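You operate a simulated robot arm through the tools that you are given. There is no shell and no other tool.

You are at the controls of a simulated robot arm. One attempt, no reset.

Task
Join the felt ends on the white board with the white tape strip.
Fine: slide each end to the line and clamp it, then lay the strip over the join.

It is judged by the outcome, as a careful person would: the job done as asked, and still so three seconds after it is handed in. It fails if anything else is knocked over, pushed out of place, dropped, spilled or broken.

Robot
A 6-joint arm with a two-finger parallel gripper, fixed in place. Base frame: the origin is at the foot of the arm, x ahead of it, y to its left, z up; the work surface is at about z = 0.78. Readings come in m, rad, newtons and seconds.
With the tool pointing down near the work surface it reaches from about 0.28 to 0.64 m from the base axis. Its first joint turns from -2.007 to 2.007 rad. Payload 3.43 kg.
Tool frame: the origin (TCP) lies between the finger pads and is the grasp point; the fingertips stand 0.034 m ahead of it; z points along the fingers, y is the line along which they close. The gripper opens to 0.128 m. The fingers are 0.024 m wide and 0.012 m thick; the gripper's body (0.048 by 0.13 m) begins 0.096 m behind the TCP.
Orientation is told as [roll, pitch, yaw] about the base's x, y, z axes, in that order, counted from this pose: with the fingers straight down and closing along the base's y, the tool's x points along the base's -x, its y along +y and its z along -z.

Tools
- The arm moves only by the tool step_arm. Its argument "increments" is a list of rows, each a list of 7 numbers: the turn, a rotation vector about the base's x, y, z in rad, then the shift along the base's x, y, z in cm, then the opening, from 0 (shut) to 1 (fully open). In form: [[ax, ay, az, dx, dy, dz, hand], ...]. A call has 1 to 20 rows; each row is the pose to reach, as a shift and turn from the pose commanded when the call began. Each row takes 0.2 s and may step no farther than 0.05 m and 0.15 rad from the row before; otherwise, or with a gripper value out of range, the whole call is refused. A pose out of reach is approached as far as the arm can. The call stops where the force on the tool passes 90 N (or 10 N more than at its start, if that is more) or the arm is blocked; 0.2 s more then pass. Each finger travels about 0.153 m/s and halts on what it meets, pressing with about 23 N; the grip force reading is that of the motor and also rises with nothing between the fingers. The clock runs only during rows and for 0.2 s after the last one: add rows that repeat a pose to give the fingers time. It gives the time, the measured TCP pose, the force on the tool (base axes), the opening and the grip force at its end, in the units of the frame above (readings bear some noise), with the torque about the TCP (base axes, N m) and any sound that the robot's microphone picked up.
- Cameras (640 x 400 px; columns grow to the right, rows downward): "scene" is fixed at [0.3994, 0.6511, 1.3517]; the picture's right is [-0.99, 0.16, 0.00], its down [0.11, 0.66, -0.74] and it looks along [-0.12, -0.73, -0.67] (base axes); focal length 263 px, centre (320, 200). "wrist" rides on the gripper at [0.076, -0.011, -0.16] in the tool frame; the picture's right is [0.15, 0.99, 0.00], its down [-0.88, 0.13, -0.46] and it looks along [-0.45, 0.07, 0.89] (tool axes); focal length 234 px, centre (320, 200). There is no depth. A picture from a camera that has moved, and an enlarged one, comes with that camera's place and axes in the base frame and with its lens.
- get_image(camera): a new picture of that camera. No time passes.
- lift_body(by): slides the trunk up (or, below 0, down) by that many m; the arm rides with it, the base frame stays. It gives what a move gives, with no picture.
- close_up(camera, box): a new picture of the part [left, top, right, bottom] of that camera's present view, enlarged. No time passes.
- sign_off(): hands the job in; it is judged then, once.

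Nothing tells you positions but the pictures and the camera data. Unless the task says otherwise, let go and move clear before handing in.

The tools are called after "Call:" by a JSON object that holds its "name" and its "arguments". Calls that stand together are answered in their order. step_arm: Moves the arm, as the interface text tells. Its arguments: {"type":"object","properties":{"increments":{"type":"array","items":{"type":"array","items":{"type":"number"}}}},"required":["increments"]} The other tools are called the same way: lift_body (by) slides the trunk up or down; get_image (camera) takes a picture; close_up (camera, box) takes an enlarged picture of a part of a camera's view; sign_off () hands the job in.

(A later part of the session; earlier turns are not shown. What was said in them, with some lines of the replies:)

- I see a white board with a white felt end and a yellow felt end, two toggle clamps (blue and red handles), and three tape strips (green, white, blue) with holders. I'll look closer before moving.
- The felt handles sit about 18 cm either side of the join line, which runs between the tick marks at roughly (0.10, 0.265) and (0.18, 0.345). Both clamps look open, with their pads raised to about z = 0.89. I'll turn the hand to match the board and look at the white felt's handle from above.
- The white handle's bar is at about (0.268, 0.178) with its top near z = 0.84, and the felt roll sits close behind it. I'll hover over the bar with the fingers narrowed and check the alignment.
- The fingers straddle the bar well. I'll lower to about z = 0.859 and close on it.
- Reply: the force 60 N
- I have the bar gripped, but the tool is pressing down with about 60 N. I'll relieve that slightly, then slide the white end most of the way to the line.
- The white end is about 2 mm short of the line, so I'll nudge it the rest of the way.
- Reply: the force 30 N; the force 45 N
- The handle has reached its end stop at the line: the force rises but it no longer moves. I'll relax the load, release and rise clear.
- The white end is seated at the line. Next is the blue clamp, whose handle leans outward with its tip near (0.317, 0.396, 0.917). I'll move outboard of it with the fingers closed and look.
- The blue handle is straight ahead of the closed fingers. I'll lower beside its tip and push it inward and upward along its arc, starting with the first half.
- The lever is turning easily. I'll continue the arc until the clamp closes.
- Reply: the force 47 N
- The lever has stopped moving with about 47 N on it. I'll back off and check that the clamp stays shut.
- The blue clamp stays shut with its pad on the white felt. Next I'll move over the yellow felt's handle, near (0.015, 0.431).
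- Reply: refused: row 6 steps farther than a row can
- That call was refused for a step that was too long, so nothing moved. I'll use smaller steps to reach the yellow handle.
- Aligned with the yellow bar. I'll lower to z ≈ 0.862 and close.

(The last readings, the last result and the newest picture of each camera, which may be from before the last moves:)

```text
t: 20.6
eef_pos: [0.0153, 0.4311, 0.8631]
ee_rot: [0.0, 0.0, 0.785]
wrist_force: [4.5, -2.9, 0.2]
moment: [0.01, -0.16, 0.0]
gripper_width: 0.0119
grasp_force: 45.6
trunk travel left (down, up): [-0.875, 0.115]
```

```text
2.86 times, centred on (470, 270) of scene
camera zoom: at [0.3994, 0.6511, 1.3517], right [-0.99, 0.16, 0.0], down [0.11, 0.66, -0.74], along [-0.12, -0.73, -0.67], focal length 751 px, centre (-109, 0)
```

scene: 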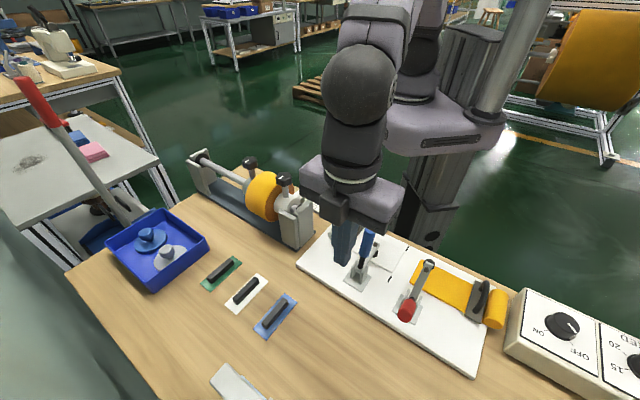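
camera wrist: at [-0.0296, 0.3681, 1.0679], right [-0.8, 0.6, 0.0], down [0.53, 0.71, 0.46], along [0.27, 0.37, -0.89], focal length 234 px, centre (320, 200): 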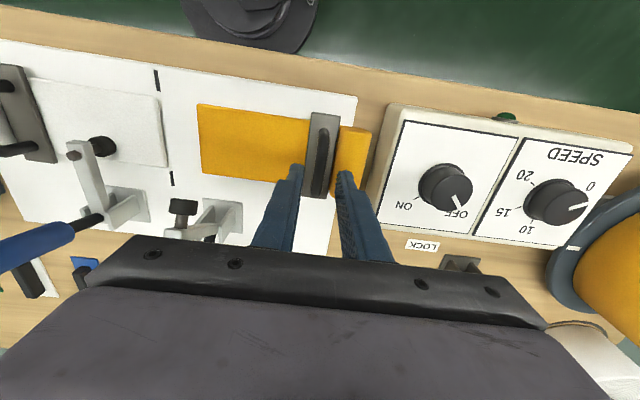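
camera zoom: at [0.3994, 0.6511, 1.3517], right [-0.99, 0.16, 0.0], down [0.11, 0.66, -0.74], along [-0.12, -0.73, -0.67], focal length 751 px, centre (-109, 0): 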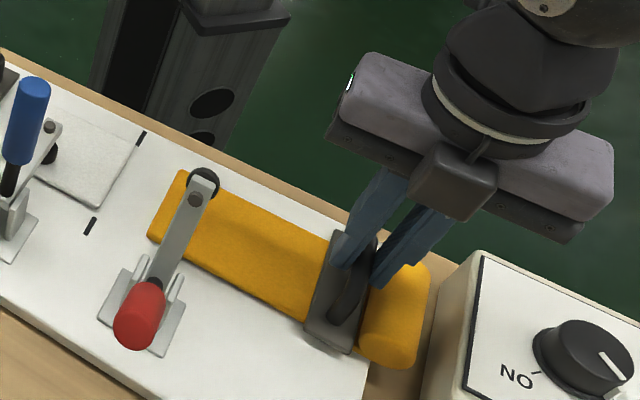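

Call:
{"name": "step_arm", "arguments": {"increments": [[0, 0, 0, 0.5, -0.5, 0, 0], [0, 0, 0, 1.1, -1.1, 0, 0], [0, 0, 0, 1.7, -1.7, 0, 0], [0, 0, 0, 2.3, -2.3, 0, 0], [0, 0, 0, 2.55, -2.55, 0, 0], [0, 0, 0, 2.55, -2.55, 0, 0]]}}

Call:
{"name": "close_up", "arguments": {"camera": "scene", "box": [370, 235, 425, 290]}}

Call:
{"name": "get_image", "arguments": {"camera": "wrist"}}

```text
t: 22.0
eef_pos: [0.0416, 0.4049, 0.8638]
ee_rot: [-0.002, 0.001, 0.785]
wrist_force: [-2.6, -1.8, -12.8]
moment: [0.29, -0.23, 0.04]
gripper_width: 0.0118
grasp_force: 45.3
trunk travel left (down, up): [-0.875, 0.115]
```

```text
7.27 times, centred on (398, 262) of scene
camera zoom: at [0.3994, 0.6511, 1.3517], right [-0.99, 0.16, 0.0], down [0.11, 0.66, -0.74], along [-0.12, -0.73, -0.67], focal length 1912 px, centre (-244, -254)
```

zoom: 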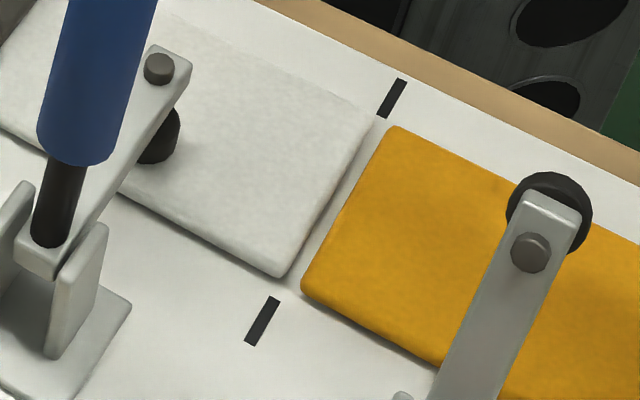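

```text
taken
camera wrist: at [-0.0044, 0.3436, 1.0227], right [-0.8, 0.6, 0.0], down [0.53, 0.72, 0.45], along [0.27, 0.36, -0.89], focal length 234 px, centre (320, 200)
```

wrist: 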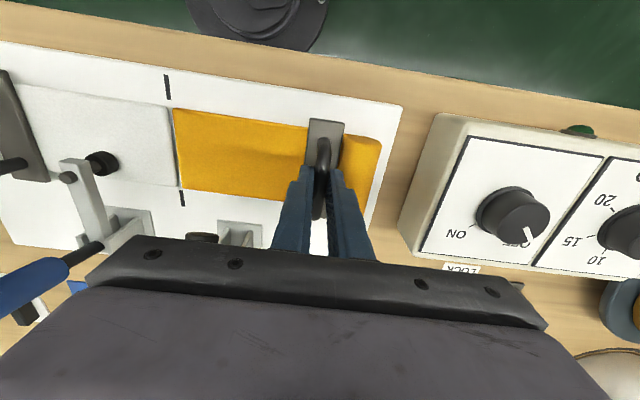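

Call:
{"name": "step_arm", "arguments": {"increments": [[0, 0, 0, 0.1, -0.1, -0.05, 0], [0, 0, 0, 0.2, -0.2, -0.05, 0], [0, 0, 0, 0.3, -0.3, -0.05, 0], [0, 0, 0, 0.3, -0.3, -0.05, 0]]}}

Call:
{"name": "close_up", "arguments": {"camera": "scene", "box": [370, 235, 425, 290]}}

```text
t: 23.0
eef_pos: [0.0434, 0.4028, 0.862]
ee_rot: [0.001, 0.001, 0.785]
wrist_force: [-1.5, 0.0, -5.2]
moment: [-0.48, 0.46, 0.0]
gripper_width: 0.0118
grasp_force: 45.4
trunk travel left (down, up): [-0.875, 0.115]
```

```text
7.27 times, centred on (398, 262) of scene
camera zoom: at [0.3994, 0.6511, 1.3517], right [-0.99, 0.16, 0.0], down [0.11, 0.66, -0.74], along [-0.12, -0.73, -0.67], focal length 1912 px, centre (-244, -254)
```

zoom: 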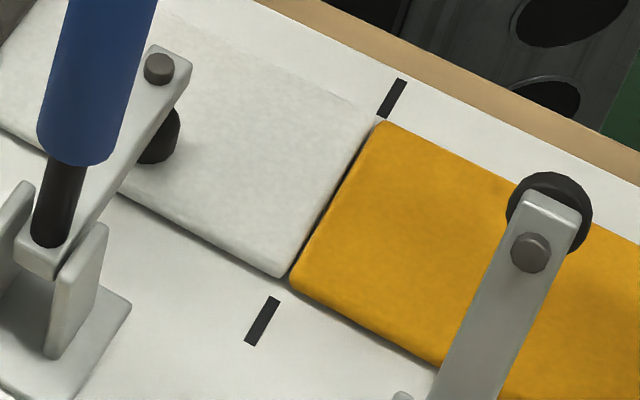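

The ends are nearly touching. One more small nudge to find the stop.

Call:
{"name": "step_arm", "arguments": {"increments": [[0, 0, 0, 0.08, -0.08, 0, 0], [0, 0, 0, 0.15, -0.15, 0, 0], [0, 0, 0, 0.15, -0.15, 0, 0]]}}

Call:
{"name": "close_up", "arguments": {"camera": "scene", "box": [370, 235, 425, 290]}}

Call:
{"name": "close_up", "arguments": {"camera": "wrist", "box": [80, 50, 260, 230]}}

```text
t: 23.8
eef_pos: [0.0437, 0.4026, 0.864]
ee_rot: [0.0, -0.001, 0.785]
wrist_force: [-13.0, 4.2, -8.5]
moment: [-0.34, 0.71, -0.02]
gripper_width: 0.0116
grasp_force: 45.2
trunk travel left (down, up): [-0.875, 0.115]
```

```text
7.27 times, centred on (398, 262) of scene
camera zoom: at [0.3994, 0.6511, 1.3517], right [-0.99, 0.16, 0.0], down [0.11, 0.66, -0.74], along [-0.12, -0.73, -0.67], focal length 1912 px, centre (-244, -254)
```

zoom: 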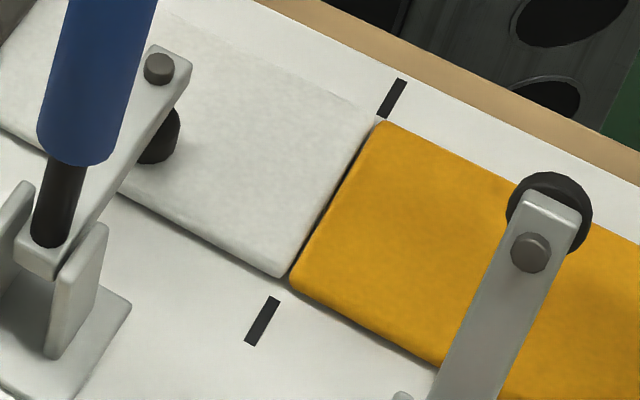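

```text
2.22 times, centred on (170, 140) of wrist
camera zoom: at [-0.0018, 0.3402, 1.0224], right [-0.8, 0.6, 0.0], down [0.53, 0.71, 0.46], along [0.27, 0.37, -0.89], focal length 520 px, centre (653, 333)
```

zoom: 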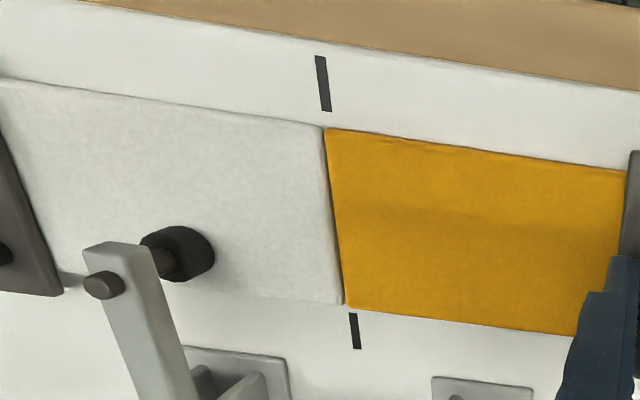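

Both ends now meet at the line. I'll relax, release, rise, and go outboard of the red clamp handle, near (0.262, 0.511).

Call:
{"name": "step_arm", "arguments": {"increments": [[0, 0, 0, -0.1, 0.1, 0, 0], [0, 0, 0, -0.1, 0.1, 0, 0.2], [0, 0, 0, -0.1, 0.1, 0, 0.22], [0, 0, 0, -0.1, 0.1, 3, 0.22], [0, 0, 0, -0.1, 0.1, 7, 0.22], [0, 0, 0, -0.1, 0.1, 11, 0.22], [0, 0, 0, 0, 0, 14.5, 0.1], [0, 0, 0, 4.3, 2.1, 14.5, 0], [0, 0, 0, 8.6, 4.2, 14.5, 0], [0, 0, 0, 12.9, 6.3, 14.5, 0], [0, 0, 0, 17.2, 8.4, 14.5, 0], [0, 0, 0, 21.6, 10.6, 14.5, 0], [0, 0, 0, 21.6, 10.6, 14.5, 0]]}}

Call:
{"name": "get_image", "arguments": {"camera": "wrist"}}

Call:
{"name": "get_image", "arguments": {"camera": "scene"}}

```text
t: 26.6
eef_pos: [0.2628, 0.5055, 1.0078]
ee_rot: [-0.001, 0.0, 0.784]
wrist_force: [-0.2, -0.7, 0.0]
moment: [0.02, 0.0, -0.01]
gripper_width: 0.0
grasp_force: 23.5
trunk travel left (down, up): [-0.875, 0.115]
```

```text
taken
camera wrist: at [0.2163, 0.4436, 1.168], right [-0.8, 0.6, 0.0], down [0.53, 0.71, 0.46], along [0.27, 0.37, -0.89], focal length 234 px, centre (320, 200)
```

wrist: 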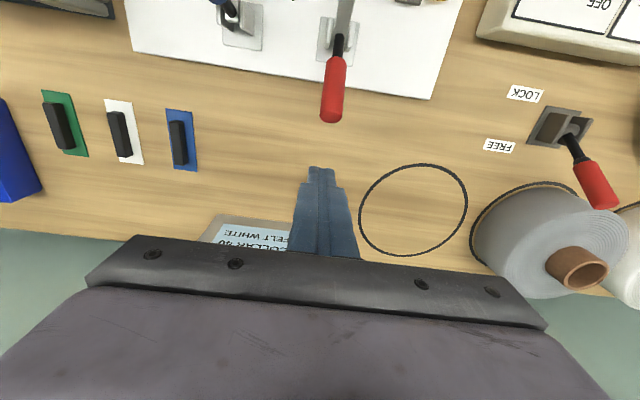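

```text
taken
```

scene: 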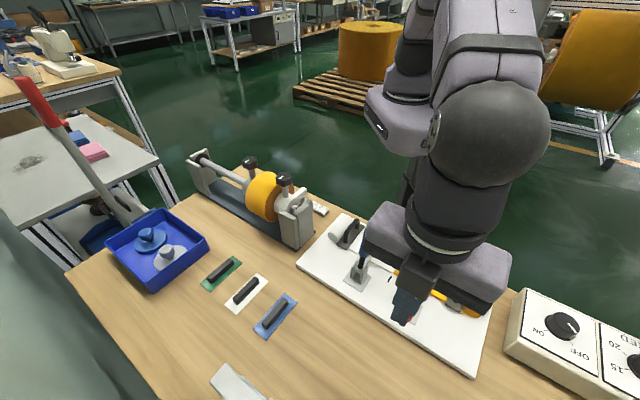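

Same geometry as the blue clamp. I'll shift 5 mm to line up, lower, and push the red handle through its arc.

Call:
{"name": "step_arm", "arguments": {"increments": [[0, 0, 0, -0.35, 0.35, -3.5, 0], [0, 0, 0, -0.35, 0.35, -7, 0], [0, 0, 0, -0.35, 0.35, -10, 0], [0, 0, 0, -1.3, -0.6, -9.9, 0], [0, 0, 0, -2.3, -1.6, -8.5, 0], [0, 0, 0, -3.25, -2.55, -7.0, 0], [0, 0, 0, -4.2, -3.5, -6.0, 0], [0, 0, 0, -5.2, -4.5, -5.5, 0], [0, 0, 0, -6.2, -5.5, -5.1, 0], [0, 0, 0, -7.2, -6.5, -4.9, 0], [0, 0, 0, -8.2, -7.5, -4.8, 0], [0, 0, 0, -8.8, -8.1, -4.8, 0], [0, 0, 0, -9.4, -8.7, -4.8, 0], [0, 0, 0, -9.4, -8.7, -4.8, 0]]}}

Call:
{"name": "get_image", "arguments": {"camera": "wrist"}}

Call:
{"name": "close_up", "arguments": {"camera": "scene", "box": [340, 190, 500, 330]}}

```text
t: 29.6
eef_pos: [0.1718, 0.4248, 0.9604]
ee_rot: [0.003, -0.005, 0.785]
wrist_force: [20.9, 13.0, 0.8]
moment: [0.23, -0.92, 0.05]
gripper_width: 0.0
grasp_force: 22.7
trunk travel left (down, up): [-0.875, 0.115]
```

```text
taken
camera wrist: at [0.1257, 0.3607, 1.1193], right [-0.8, 0.6, 0.0], down [0.53, 0.71, 0.46], along [0.27, 0.37, -0.89], focal length 234 px, centre (320, 200)
```

wrist: 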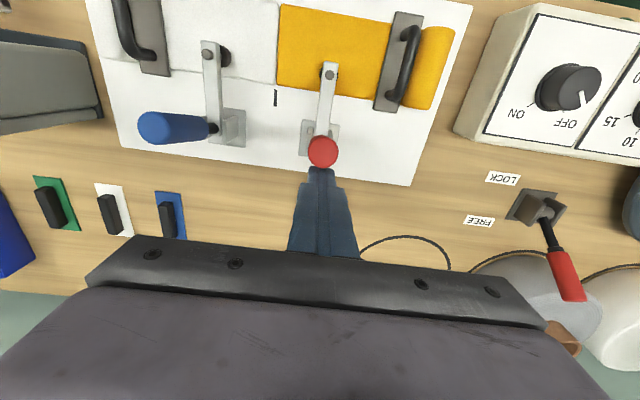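

```text
2.86 times, centred on (420, 260) of scene
camera zoom: at [0.3994, 0.6511, 1.3517], right [-0.99, 0.16, 0.0], down [0.11, 0.66, -0.74], along [-0.12, -0.73, -0.67], focal length 751 px, centre (34, 29)
```

zoom: 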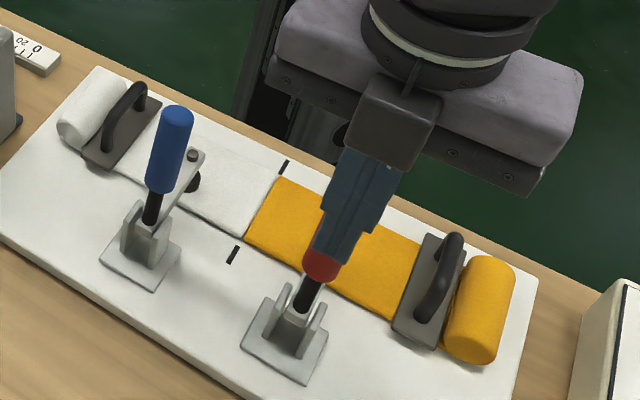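

Call:
{"name": "step_arm", "arguments": {"increments": [[0, 0, 0, -0.4, -0.4, 0, 0], [0, 0, 0, -0.8, -0.8, 0, 0], [0, 0, 0, -0.8, -0.8, 0, 0], [0, 0, 0, 0, 0, 0, 0], [0, 0, 0, 2.5, 2.5, 0, 0], [0, 0, 0, 5, 5, 0.5, 0], [0, 0, 0, 8, 8, 2.5, 0], [0, 0, 0, 8, 8, 5, 0]]}}

Call:
{"name": "close_up", "arguments": {"camera": "scene", "box": [320, 190, 500, 340]}}

Call:
{"name": "get_image", "arguments": {"camera": "wrist"}}

```text
t: 31.4
eef_pos: [0.2458, 0.499, 1.0108]
ee_rot: [0.0, 0.0, 0.784]
wrist_force: [0.3, 0.0, -0.1]
moment: [0.0, -0.02, -0.02]
gripper_width: 0.0
grasp_force: 23.0
trunk travel left (down, up): [-0.875, 0.115]
```

```text
2.67 times, centred on (410, 265) of scene
camera zoom: at [0.3994, 0.6511, 1.3517], right [-0.99, 0.16, 0.0], down [0.11, 0.66, -0.74], along [-0.12, -0.73, -0.67], focal length 701 px, centre (80, 27)
```

zoom: 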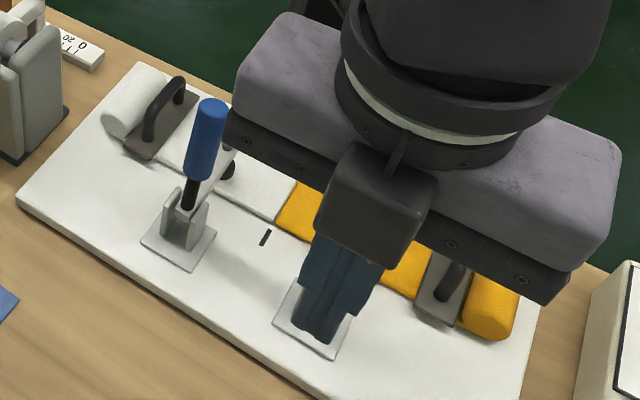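

```text
taken
camera wrist: at [0.2008, 0.4367, 1.1701], right [-0.8, 0.6, 0.0], down [0.53, 0.72, 0.46], along [0.27, 0.37, -0.89], focal length 234 px, centre (320, 200)
```

wrist: 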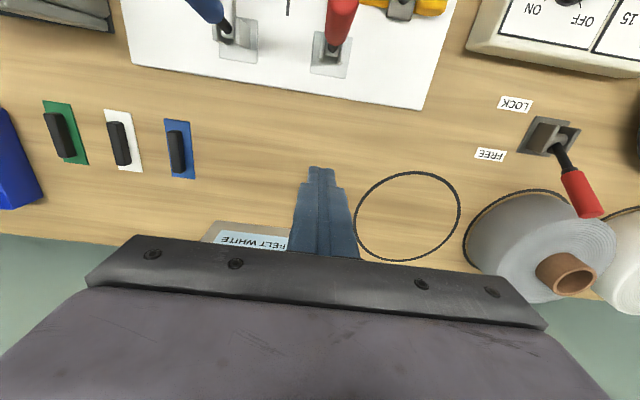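

Both clamps are shut. Next I'll move over the white tape strip, near (0.515, 0.318), and look at its grip bar.

Call:
{"name": "step_arm", "arguments": {"increments": [[0, 0, 0, 3.85, -2.6, 0, 0], [0, 0, 0, 7.7, -5.2, 0, 0], [0, 0, 0, 11.55, -7.8, 0, 0], [0, 0, 0, 15.4, -10.4, 0, 0.1], [0, 0, 0, 19.25, -13, 0, 0.25], [0, 0, 0, 23.1, -15.6, 0, 0.3], [0, 0, 0, 26.9, -18.1, -1, 0.3], [0, 0, 0, 26.9, -18.1, -4, 0.3], [0, 0, 0, 26.9, -18.1, -8, 0.3], [0, 0, 0, 26.9, -18.1, -8, 0.3]]}}

Call:
{"name": "get_image", "arguments": {"camera": "wrist"}}

Call:
{"name": "close_up", "arguments": {"camera": "wrist", "box": [240, 60, 400, 220]}}

Call:
{"name": "close_up", "arguments": {"camera": "scene", "box": [320, 190, 500, 340]}}

Call:
{"name": "close_up", "arguments": {"camera": "scene", "box": [170, 200, 320, 350]}}

```text
t: 33.6
eef_pos: [0.5154, 0.3191, 0.9307]
ee_rot: [0.0, 0.0, 0.786]
wrist_force: [0.0, 0.7, 0.6]
moment: [0.0, -0.05, -0.03]
gripper_width: 0.0384
grasp_force: 0.1
trunk travel left (down, up): [-0.875, 0.115]
```

```text
taken
camera wrist: at [0.4704, 0.2567, 1.0903], right [-0.8, 0.6, 0.0], down [0.53, 0.71, 0.46], along [0.27, 0.37, -0.89], focal length 234 px, centre (320, 200)
```

wrist: 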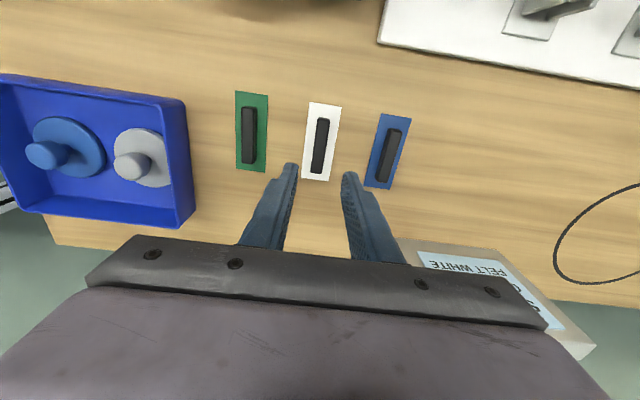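

```text
2.50 times, centred on (320, 140) of wrist
camera zoom: at [0.4704, 0.2567, 1.0903], right [-0.8, 0.6, 0.0], down [0.53, 0.71, 0.46], along [0.27, 0.37, -0.89], focal length 585 px, centre (320, 350)
```

zoom: 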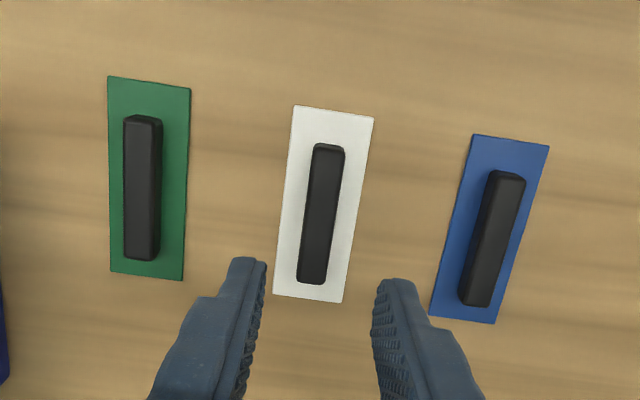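

```text
2.67 times, centred on (410, 265) of scene
camera zoom: at [0.3994, 0.6511, 1.3517], right [-0.99, 0.16, 0.0], down [0.11, 0.66, -0.74], along [-0.12, -0.73, -0.67], focal length 701 px, centre (80, 27)
```

zoom: 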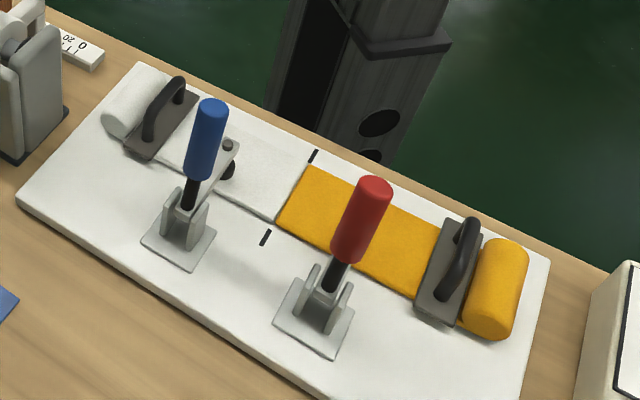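

```text
2.67 times, centred on (245, 275) of scene
camera zoom: at [0.3994, 0.6511, 1.3517], right [-0.99, 0.16, 0.0], down [0.11, 0.66, -0.74], along [-0.12, -0.73, -0.67], focal length 701 px, centre (520, 0)
```

zoom: 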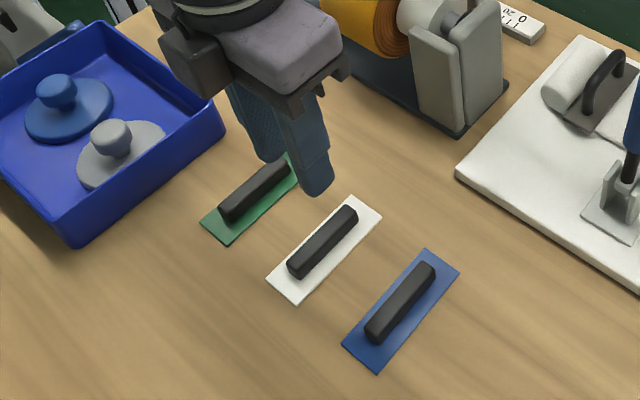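

Both clamps are down on the felts. The white strip's bar sits right under the fingers and runs parallel to the join, so I'll lower and grip it.

Call:
{"name": "step_arm", "arguments": {"increments": [[0, 0, 0, -0.1, -0.2, -4, 0.3], [0, 0, 0, -0.1, -0.2, -8, 0.3], [0, 0, 0, -0.1, -0.2, -10, 0.3], [0, 0, 0, -0.1, -0.2, -10.8, 0.3], [0, 0, 0, -0.1, -0.2, -10.8, 0.3]]}}

Call:
{"name": "close_up", "arguments": {"camera": "wrist", "box": [240, 80, 400, 240]}}

Call:
{"name": "close_up", "arguments": {"camera": "scene", "box": [190, 230, 300, 330]}}

```text
t: 34.8
eef_pos: [0.5159, 0.3166, 0.8227]
ee_rot: [-0.001, 0.0, 0.785]
wrist_force: [0.2, 0.8, 0.2]
moment: [0.03, 0.01, -0.03]
gripper_width: 0.0386
grasp_force: 0.0
trunk travel left (down, up): [-0.875, 0.115]
```

```text
2.50 times, centred on (320, 160) of wrist
camera zoom: at [0.4696, 0.2544, 0.9819], right [-0.8, 0.6, 0.0], down [0.53, 0.71, 0.46], along [0.27, 0.37, -0.89], focal length 585 px, centre (320, 300)
```

zoom: 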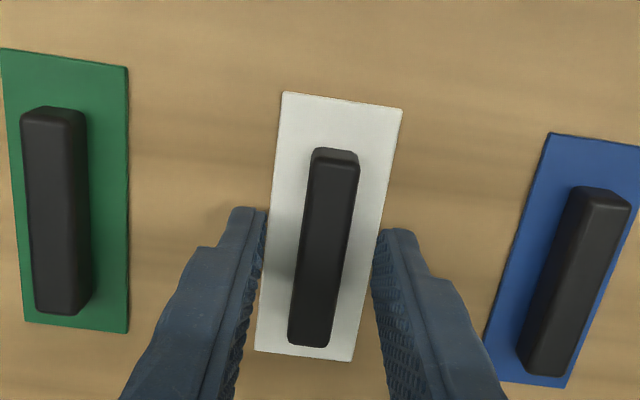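

```text
4.00 times, centred on (245, 280) of scene
camera zoom: at [0.3994, 0.6511, 1.3517], right [-0.99, 0.16, 0.0], down [0.11, 0.66, -0.74], along [-0.12, -0.73, -0.67], focal length 1051 px, centre (620, -120)
```

zoom: 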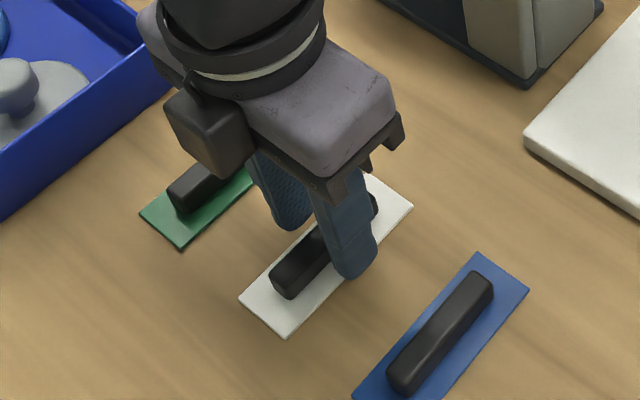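

Call:
{"name": "step_arm", "arguments": {"increments": [[0, 0, 0, -0.3, -0.25, -0.1, 0.3], [0, 0, 0, -0.35, -0.25, -0.25, 0.2], [0, 0, 0, -0.35, -0.25, -0.25, 0], [0, 0, 0, -0.35, -0.25, -0.25, 0], [0, 0, 0, -0.35, -0.25, -0.25, 0]]}}

Call:
{"name": "close_up", "arguments": {"camera": "wrist", "box": [240, 80, 400, 240]}}

```text
t: 36.0
eef_pos: [0.5128, 0.3132, 0.8209]
ee_rot: [-0.001, -0.002, 0.785]
wrist_force: [0.1, -0.1, 1.8]
moment: [0.01, -0.03, -0.04]
gripper_width: 0.0151
grasp_force: 22.8
trunk travel left (down, up): [-0.875, 0.115]
```

```text
2.50 times, centred on (320, 160) of wrist
camera zoom: at [0.4661, 0.252, 0.9796], right [-0.8, 0.6, 0.0], down [0.53, 0.71, 0.46], along [0.27, 0.37, -0.89], focal length 585 px, centre (320, 300)
```

zoom: 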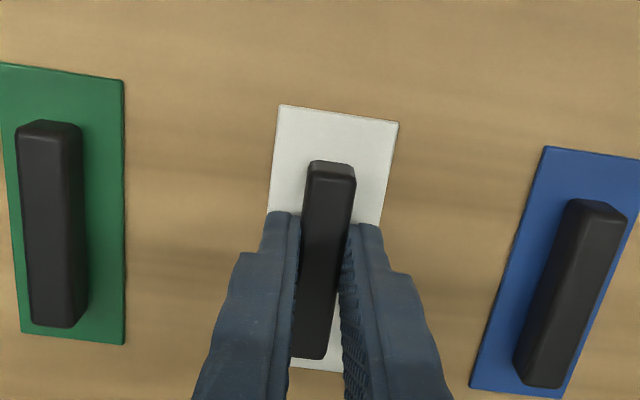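

I have the white strip gripped. I'll lift it and carry it over the join, staying above the clamp handles.

Call:
{"name": "step_arm", "arguments": {"increments": [[0, 0, 0, 0, 0, 3, 0], [0, 0, 0, 0, 0, 7.5, 0], [0, 0, 0, 0, 0, 12, 0], [0, 0, 0, 0, 0, 16.5, 0], [0, 0, 0, 0, 0, 20, 0], [0, 0, 0, -2, 0, 21, 0]]}}

Call:
{"name": "get_image", "arguments": {"camera": "wrist"}}

Call:
{"name": "get_image", "arguments": {"camera": "scene"}}

```text
t: 37.4
eef_pos: [0.4897, 0.3144, 1.0316]
ee_rot: [0.001, 0.002, 0.787]
wrist_force: [0.1, -0.1, -0.1]
moment: [-0.01, 0.0, 0.02]
gripper_width: 0.0151
grasp_force: 24.2
trunk travel left (down, up): [-0.875, 0.115]
```

```text
taken
camera wrist: at [0.445, 0.2525, 1.1903], right [-0.8, 0.6, 0.0], down [0.53, 0.71, 0.46], along [0.27, 0.37, -0.89], focal length 234 px, centre (320, 200)
```

wrist: 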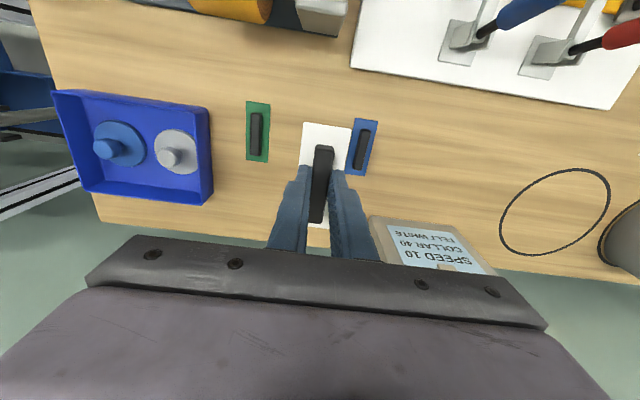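

```text
taken
```

scene: 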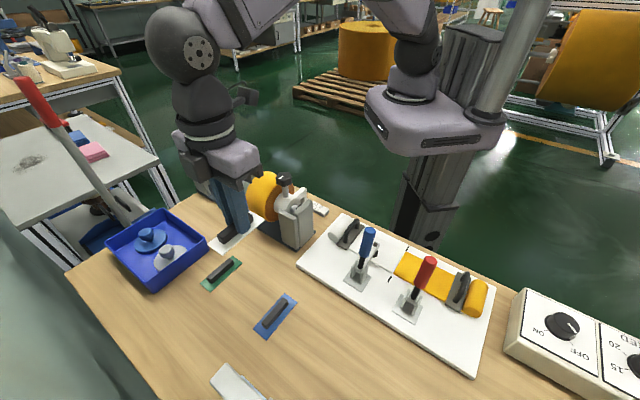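

The strip came up cleanly. I'll carry it over to the join at about (0.141, 0.304).

Call:
{"name": "step_arm", "arguments": {"increments": [[0, 0, 0, -4.4, -0.1, 0.3, 0], [0, 0, 0, -8.8, -0.2, 0.3, 0], [0, 0, 0, -13.2, -0.3, 0.3, 0], [0, 0, 0, -17.6, -0.4, 0.3, 0], [0, 0, 0, -22, -0.5, 0.3, 0], [0, 0, 0, -26.4, -0.7, 0.3, 0], [0, 0, 0, -30.8, -0.8, 0.3, 0], [0, 0, 0, -35.2, -0.95, 0.3, 0], [0, 0, 0, -35.2, -0.95, 0.0, 0], [0, 0, 0, -35.2, -0.95, 0.0, 0]]}}

Call:
{"name": "get_image", "arguments": {"camera": "wrist"}}

Call:
{"name": "get_image", "arguments": {"camera": "scene"}}

```text
t: 39.6
eef_pos: [0.1397, 0.3046, 1.0302]
ee_rot: [0.0, 0.002, 0.784]
wrist_force: [0.5, -0.3, -0.5]
moment: [-0.02, -0.04, 0.0]
gripper_width: 0.0154
grasp_force: 23.3
trunk travel left (down, up): [-0.875, 0.115]
```

```text
taken
camera wrist: at [0.0941, 0.242, 1.1899], right [-0.8, 0.6, 0.0], down [0.53, 0.71, 0.46], along [0.27, 0.37, -0.89], focal length 234 px, centre (320, 200)
```

wrist: 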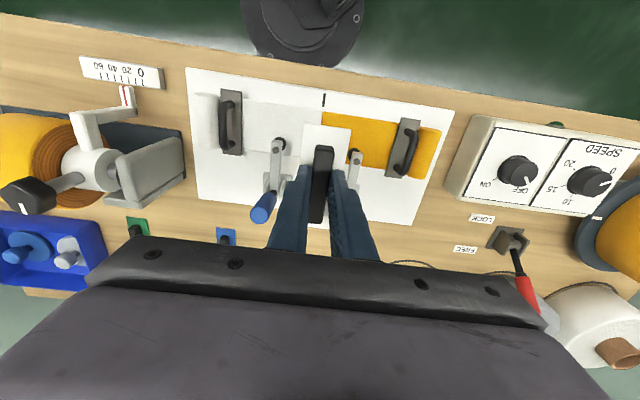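

```text
taken
```

scene: 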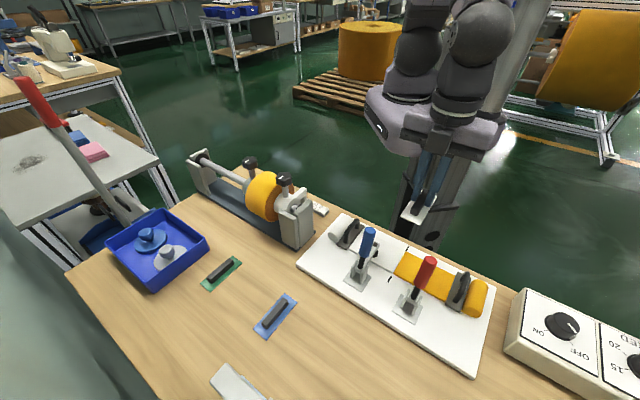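

Aligned over the join, with the clamps well to either side. I'll descend to just above the felt and check.

Call:
{"name": "step_arm", "arguments": {"increments": [[0, 0, 0, 0, 0, -4.5, 0], [0, 0, 0, 0, 0, -9, 0], [0, 0, 0, 0, 0, -13, 0], [0, 0, 0, 0, 0, -16, 0], [0, 0, 0, 0, 0, -17.3, 0], [0, 0, 0, 0, 0, -17.3, 0]]}}

Call:
{"name": "close_up", "arguments": {"camera": "wrist", "box": [180, 60, 460, 260]}}

Call:
{"name": "close_up", "arguments": {"camera": "scene", "box": [350, 210, 450, 310]}}

```text
t: 41.0
eef_pos: [0.1389, 0.3043, 0.8569]
ee_rot: [0.001, 0.001, 0.786]
wrist_force: [-0.7, 0.1, -0.8]
moment: [0.02, -0.02, -0.01]
gripper_width: 0.0151
grasp_force: 22.7
trunk travel left (down, up): [-0.875, 0.115]
```

```text
2.00 times, centred on (320, 160) of wrist
camera zoom: at [0.0937, 0.2425, 1.0162], right [-0.8, 0.6, 0.0], down [0.53, 0.71, 0.46], along [0.27, 0.37, -0.89], focal length 468 px, centre (320, 280)
```

zoom: 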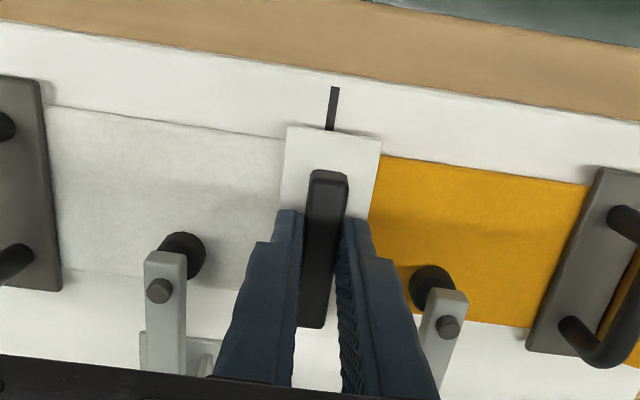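

```text
4.00 times, centred on (400, 260) of scene
camera zoom: at [0.3994, 0.6511, 1.3517], right [-0.99, 0.16, 0.0], down [0.11, 0.66, -0.74], along [-0.12, -0.73, -0.67], focal length 1051 px, centre (0, -40)
```

zoom: 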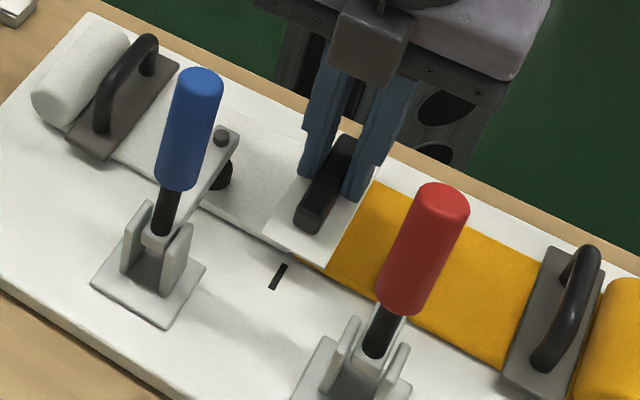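

The strip is centred on the line to within about a millimetre. I'll lower gently until it touches.

Call:
{"name": "step_arm", "arguments": {"increments": [[0, 0, 0, 0, 0, -0.7, 0], [0, 0, 0, 0, 0, -1.3, 0], [0, 0, 0, 0, 0, -1.5, 0]]}}

Call:
{"name": "close_up", "arguments": {"camera": "scene", "box": [370, 230, 430, 290]}}

```text
t: 41.8
eef_pos: [0.1399, 0.3037, 0.8436]
ee_rot: [0.001, -0.001, 0.786]
wrist_force: [-1.3, -3.1, 19.6]
moment: [-0.08, -0.04, -0.01]
gripper_width: 0.0155
grasp_force: 23.3
trunk travel left (down, up): [-0.875, 0.115]
```

```text
6.67 times, centred on (400, 260) of scene
camera zoom: at [0.3994, 0.6511, 1.3517], right [-0.99, 0.16, 0.0], down [0.11, 0.66, -0.74], along [-0.12, -0.73, -0.67], focal length 1752 px, centre (-213, -200)
```

zoom: 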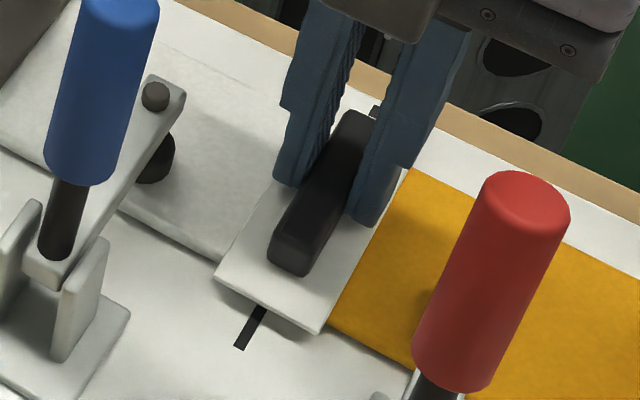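

It's touching with about 20 N. I'll press a little harder to set the tape, then open and rise straight up.

Call:
{"name": "step_arm", "arguments": {"increments": [[0, 0, 0, 0, 0, -0.1, 0], [0, 0, 0, 0, 0, -0.15, 0], [0, 0, 0, 0, 0, -0.15, 0], [0, 0, 0, 0, 0, -0.15, 0]]}}

```text
t: 42.8
eef_pos: [0.1395, 0.3035, 0.8409]
ee_rot: [0.001, -0.001, 0.785]
wrist_force: [0.4, -0.7, 23.9]
moment: [-0.11, 0.01, 0.01]
gripper_width: 0.0153
grasp_force: 23.1
trunk travel left (down, up): [-0.875, 0.115]
```

Call:
{"name": "step_arm", "arguments": {"increments": [[0, 0, 0, 0, 0, 0.05, 0.1], [0, 0, 0, 0, 0, 0.05, 0.25], [0, 0, 0, 0, 0, 0.05, 0.28], [0, 0, 0, 0, 0, 1, 0.28], [0, 0, 0, 0, 0, 3, 0.28], [0, 0, 0, 0, 0, 6, 0.28], [0, 0, 0, 0, 0, 10, 0.28], [0, 0, 0, 0, 0, 14.5, 0.28], [0, 0, 0, 0, 0, 19, 0.28]]}}

Call:
{"name": "get_image", "arguments": {"camera": "wrist"}}

Call:
{"name": "close_up", "arguments": {"camera": "scene", "box": [350, 210, 450, 310]}}

Call:
{"name": "close_up", "arguments": {"camera": "wrist", "box": [180, 50, 460, 230]}}

```text
t: 44.8
eef_pos: [0.1404, 0.3044, 1.0308]
ee_rot: [0.0, 0.001, 0.785]
wrist_force: [0.0, 0.8, 0.7]
moment: [0.0, 0.01, 0.01]
gripper_width: 0.0359
grasp_force: 0.1
trunk travel left (down, up): [-0.875, 0.115]
```

```text
taken
camera wrist: at [0.0937, 0.2418, 1.1899], right [-0.8, 0.6, 0.0], down [0.53, 0.71, 0.46], along [0.27, 0.37, -0.89], focal length 234 px, centre (320, 200)
```

wrist: 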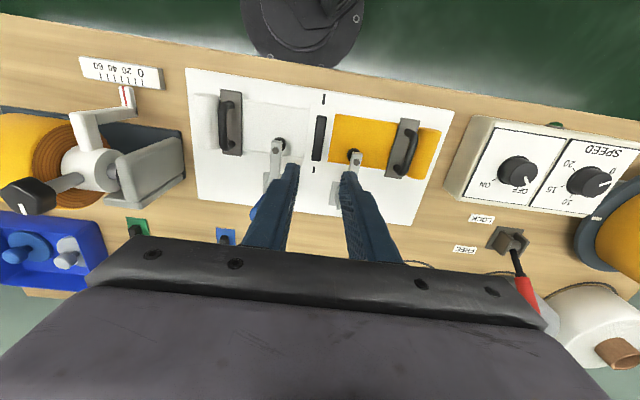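

```text
4.00 times, centred on (400, 260) of scene
camera zoom: at [0.3994, 0.6511, 1.3517], right [-0.99, 0.16, 0.0], down [0.11, 0.66, -0.74], along [-0.12, -0.73, -0.67], focal length 1051 px, centre (0, -40)
```

zoom: 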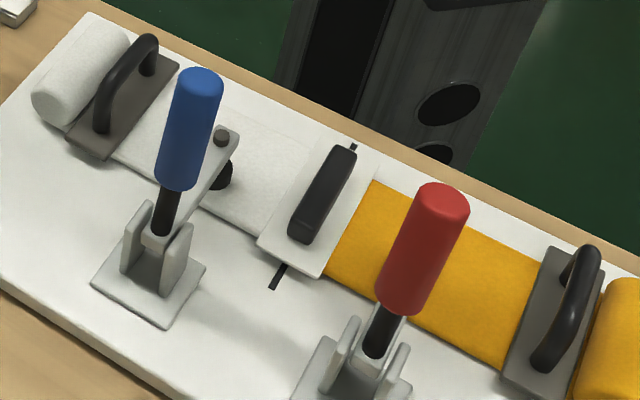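

```text
2.22 times, centred on (320, 140) of wrist
camera zoom: at [0.0937, 0.2418, 1.1899], right [-0.8, 0.6, 0.0], down [0.53, 0.71, 0.46], along [0.27, 0.37, -0.89], focal length 520 px, centre (320, 333)
```

zoom: 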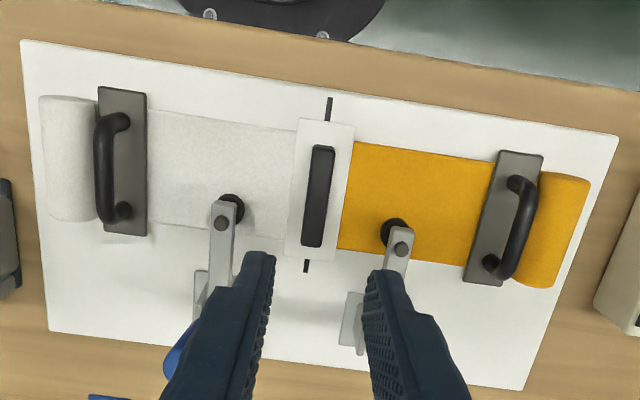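

The strip lies centred over the join. I'll check that the clamp pads are really on the felt before finishing.

Call:
{"name": "close_up", "arguments": {"camera": "scene", "box": [360, 230, 400, 270]}}

Call:
{"name": "close_up", "arguments": {"camera": "wrist", "box": [260, 120, 370, 200]}}

Call:
{"name": "step_arm", "arguments": {"increments": [[0, 0, 0, 1, 2, 3, 0.28], [0, 0, 0, -2, 4, 5, 0.28], [0, 0, 0, -5, 6, 6, 0.28], [0, 0, 0, -8, 8, 7, 0.28], [0, 0, 0, -11, 10, 7, 0.28], [0, 0, 0, -11, 10, 7, 0.28]]}}

Call:
{"name": "get_image", "arguments": {"camera": "wrist"}}

Call:
{"name": "get_image", "arguments": {"camera": "scene"}}

```text
10.00 times, centred on (380, 250) of scene
camera zoom: at [0.3994, 0.6511, 1.3517], right [-0.99, 0.16, 0.0], down [0.11, 0.66, -0.74], along [-0.12, -0.73, -0.67], focal length 2629 px, centre (-280, -300)
```

zoom: 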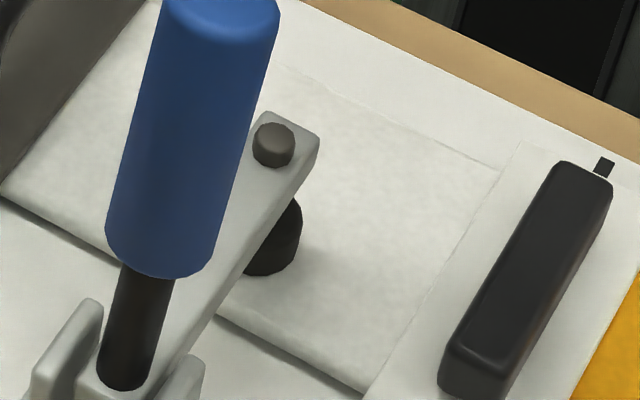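

```text
5.00 times, centred on (315, 160) of wrist
camera zoom: at [0.0937, 0.2418, 1.1899], right [-0.8, 0.6, 0.0], down [0.53, 0.71, 0.46], along [0.27, 0.37, -0.89], focal length 1171 px, centre (345, 400)
```

zoom: 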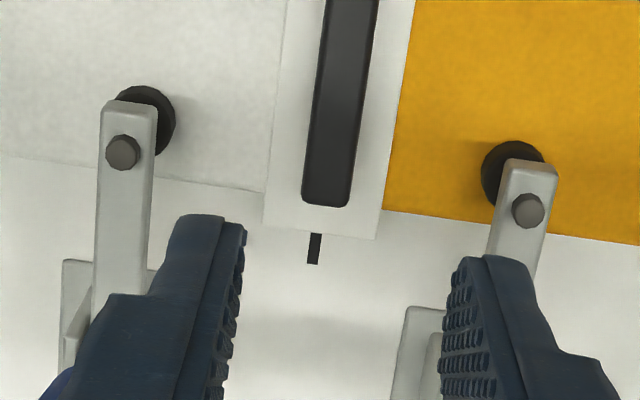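

```text
t: 46.2
eef_pos: [0.03, 0.4047, 1.1008]
ee_rot: [-0.001, -0.001, 0.784]
wrist_force: [-1.0, -0.1, 0.0]
moment: [0.01, -0.01, 0.04]
gripper_width: 0.0359
grasp_force: 0.0
trunk travel left (down, up): [-0.875, 0.115]
```

```text
taken
camera wrist: at [-0.0159, 0.3426, 1.2597], right [-0.8, 0.6, 0.0], down [0.53, 0.71, 0.46], along [0.27, 0.37, -0.89], focal length 234 px, centre (320, 200)
```

wrist: 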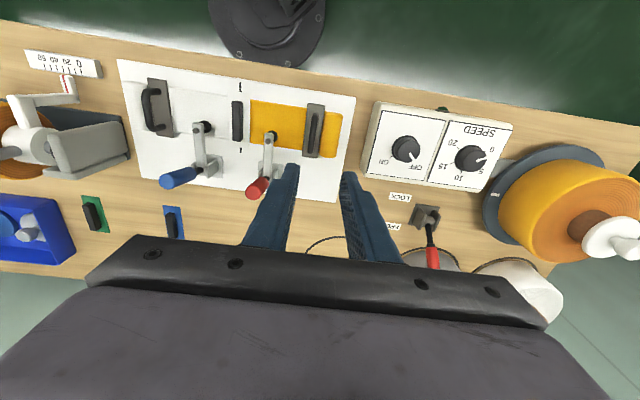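

```text
taken
```

scene: 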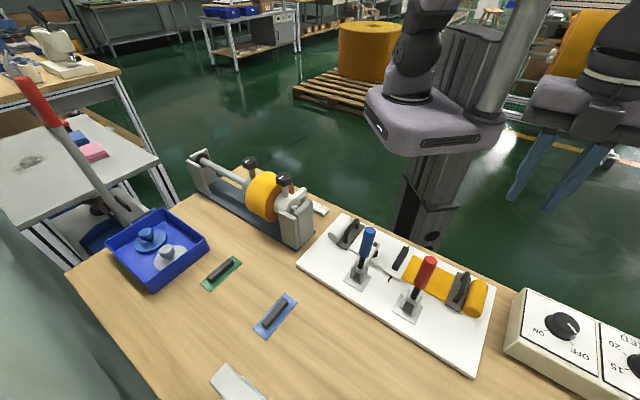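

The white and yellow felt ends meet at the line with both clamps shut on them. The white strip lies centred over the join, nothing else has been disturbed, and the arm is clear, so I'm handing in.

Call:
{"name": "sign_off", "arguments": {}}

```text
The job is handed in.
```

The white and yellow felt ends are joined at the line on the white board, and I've handed the job in.

- **Felt ends:** I slid the white end to its stop, about 1 mm short of the line as near as I could measure. I then brought the yellow end up until it met it.
- **Clamps:** The blue clamp is shut on the white felt and the red clamp on the yellow felt. Both stayed closed after I backed off.
- **Strip:** The white tape strip lies centred over the join, to within about a millimetre. I pressed it down with roughly 24 N before letting go.

The last pictures showed the strip flat, both clamp pads on the felt and nothing else disturbed. The arm was clear of the board when I handed in. I did not tug the join or the clamps to test how firmly they hold.
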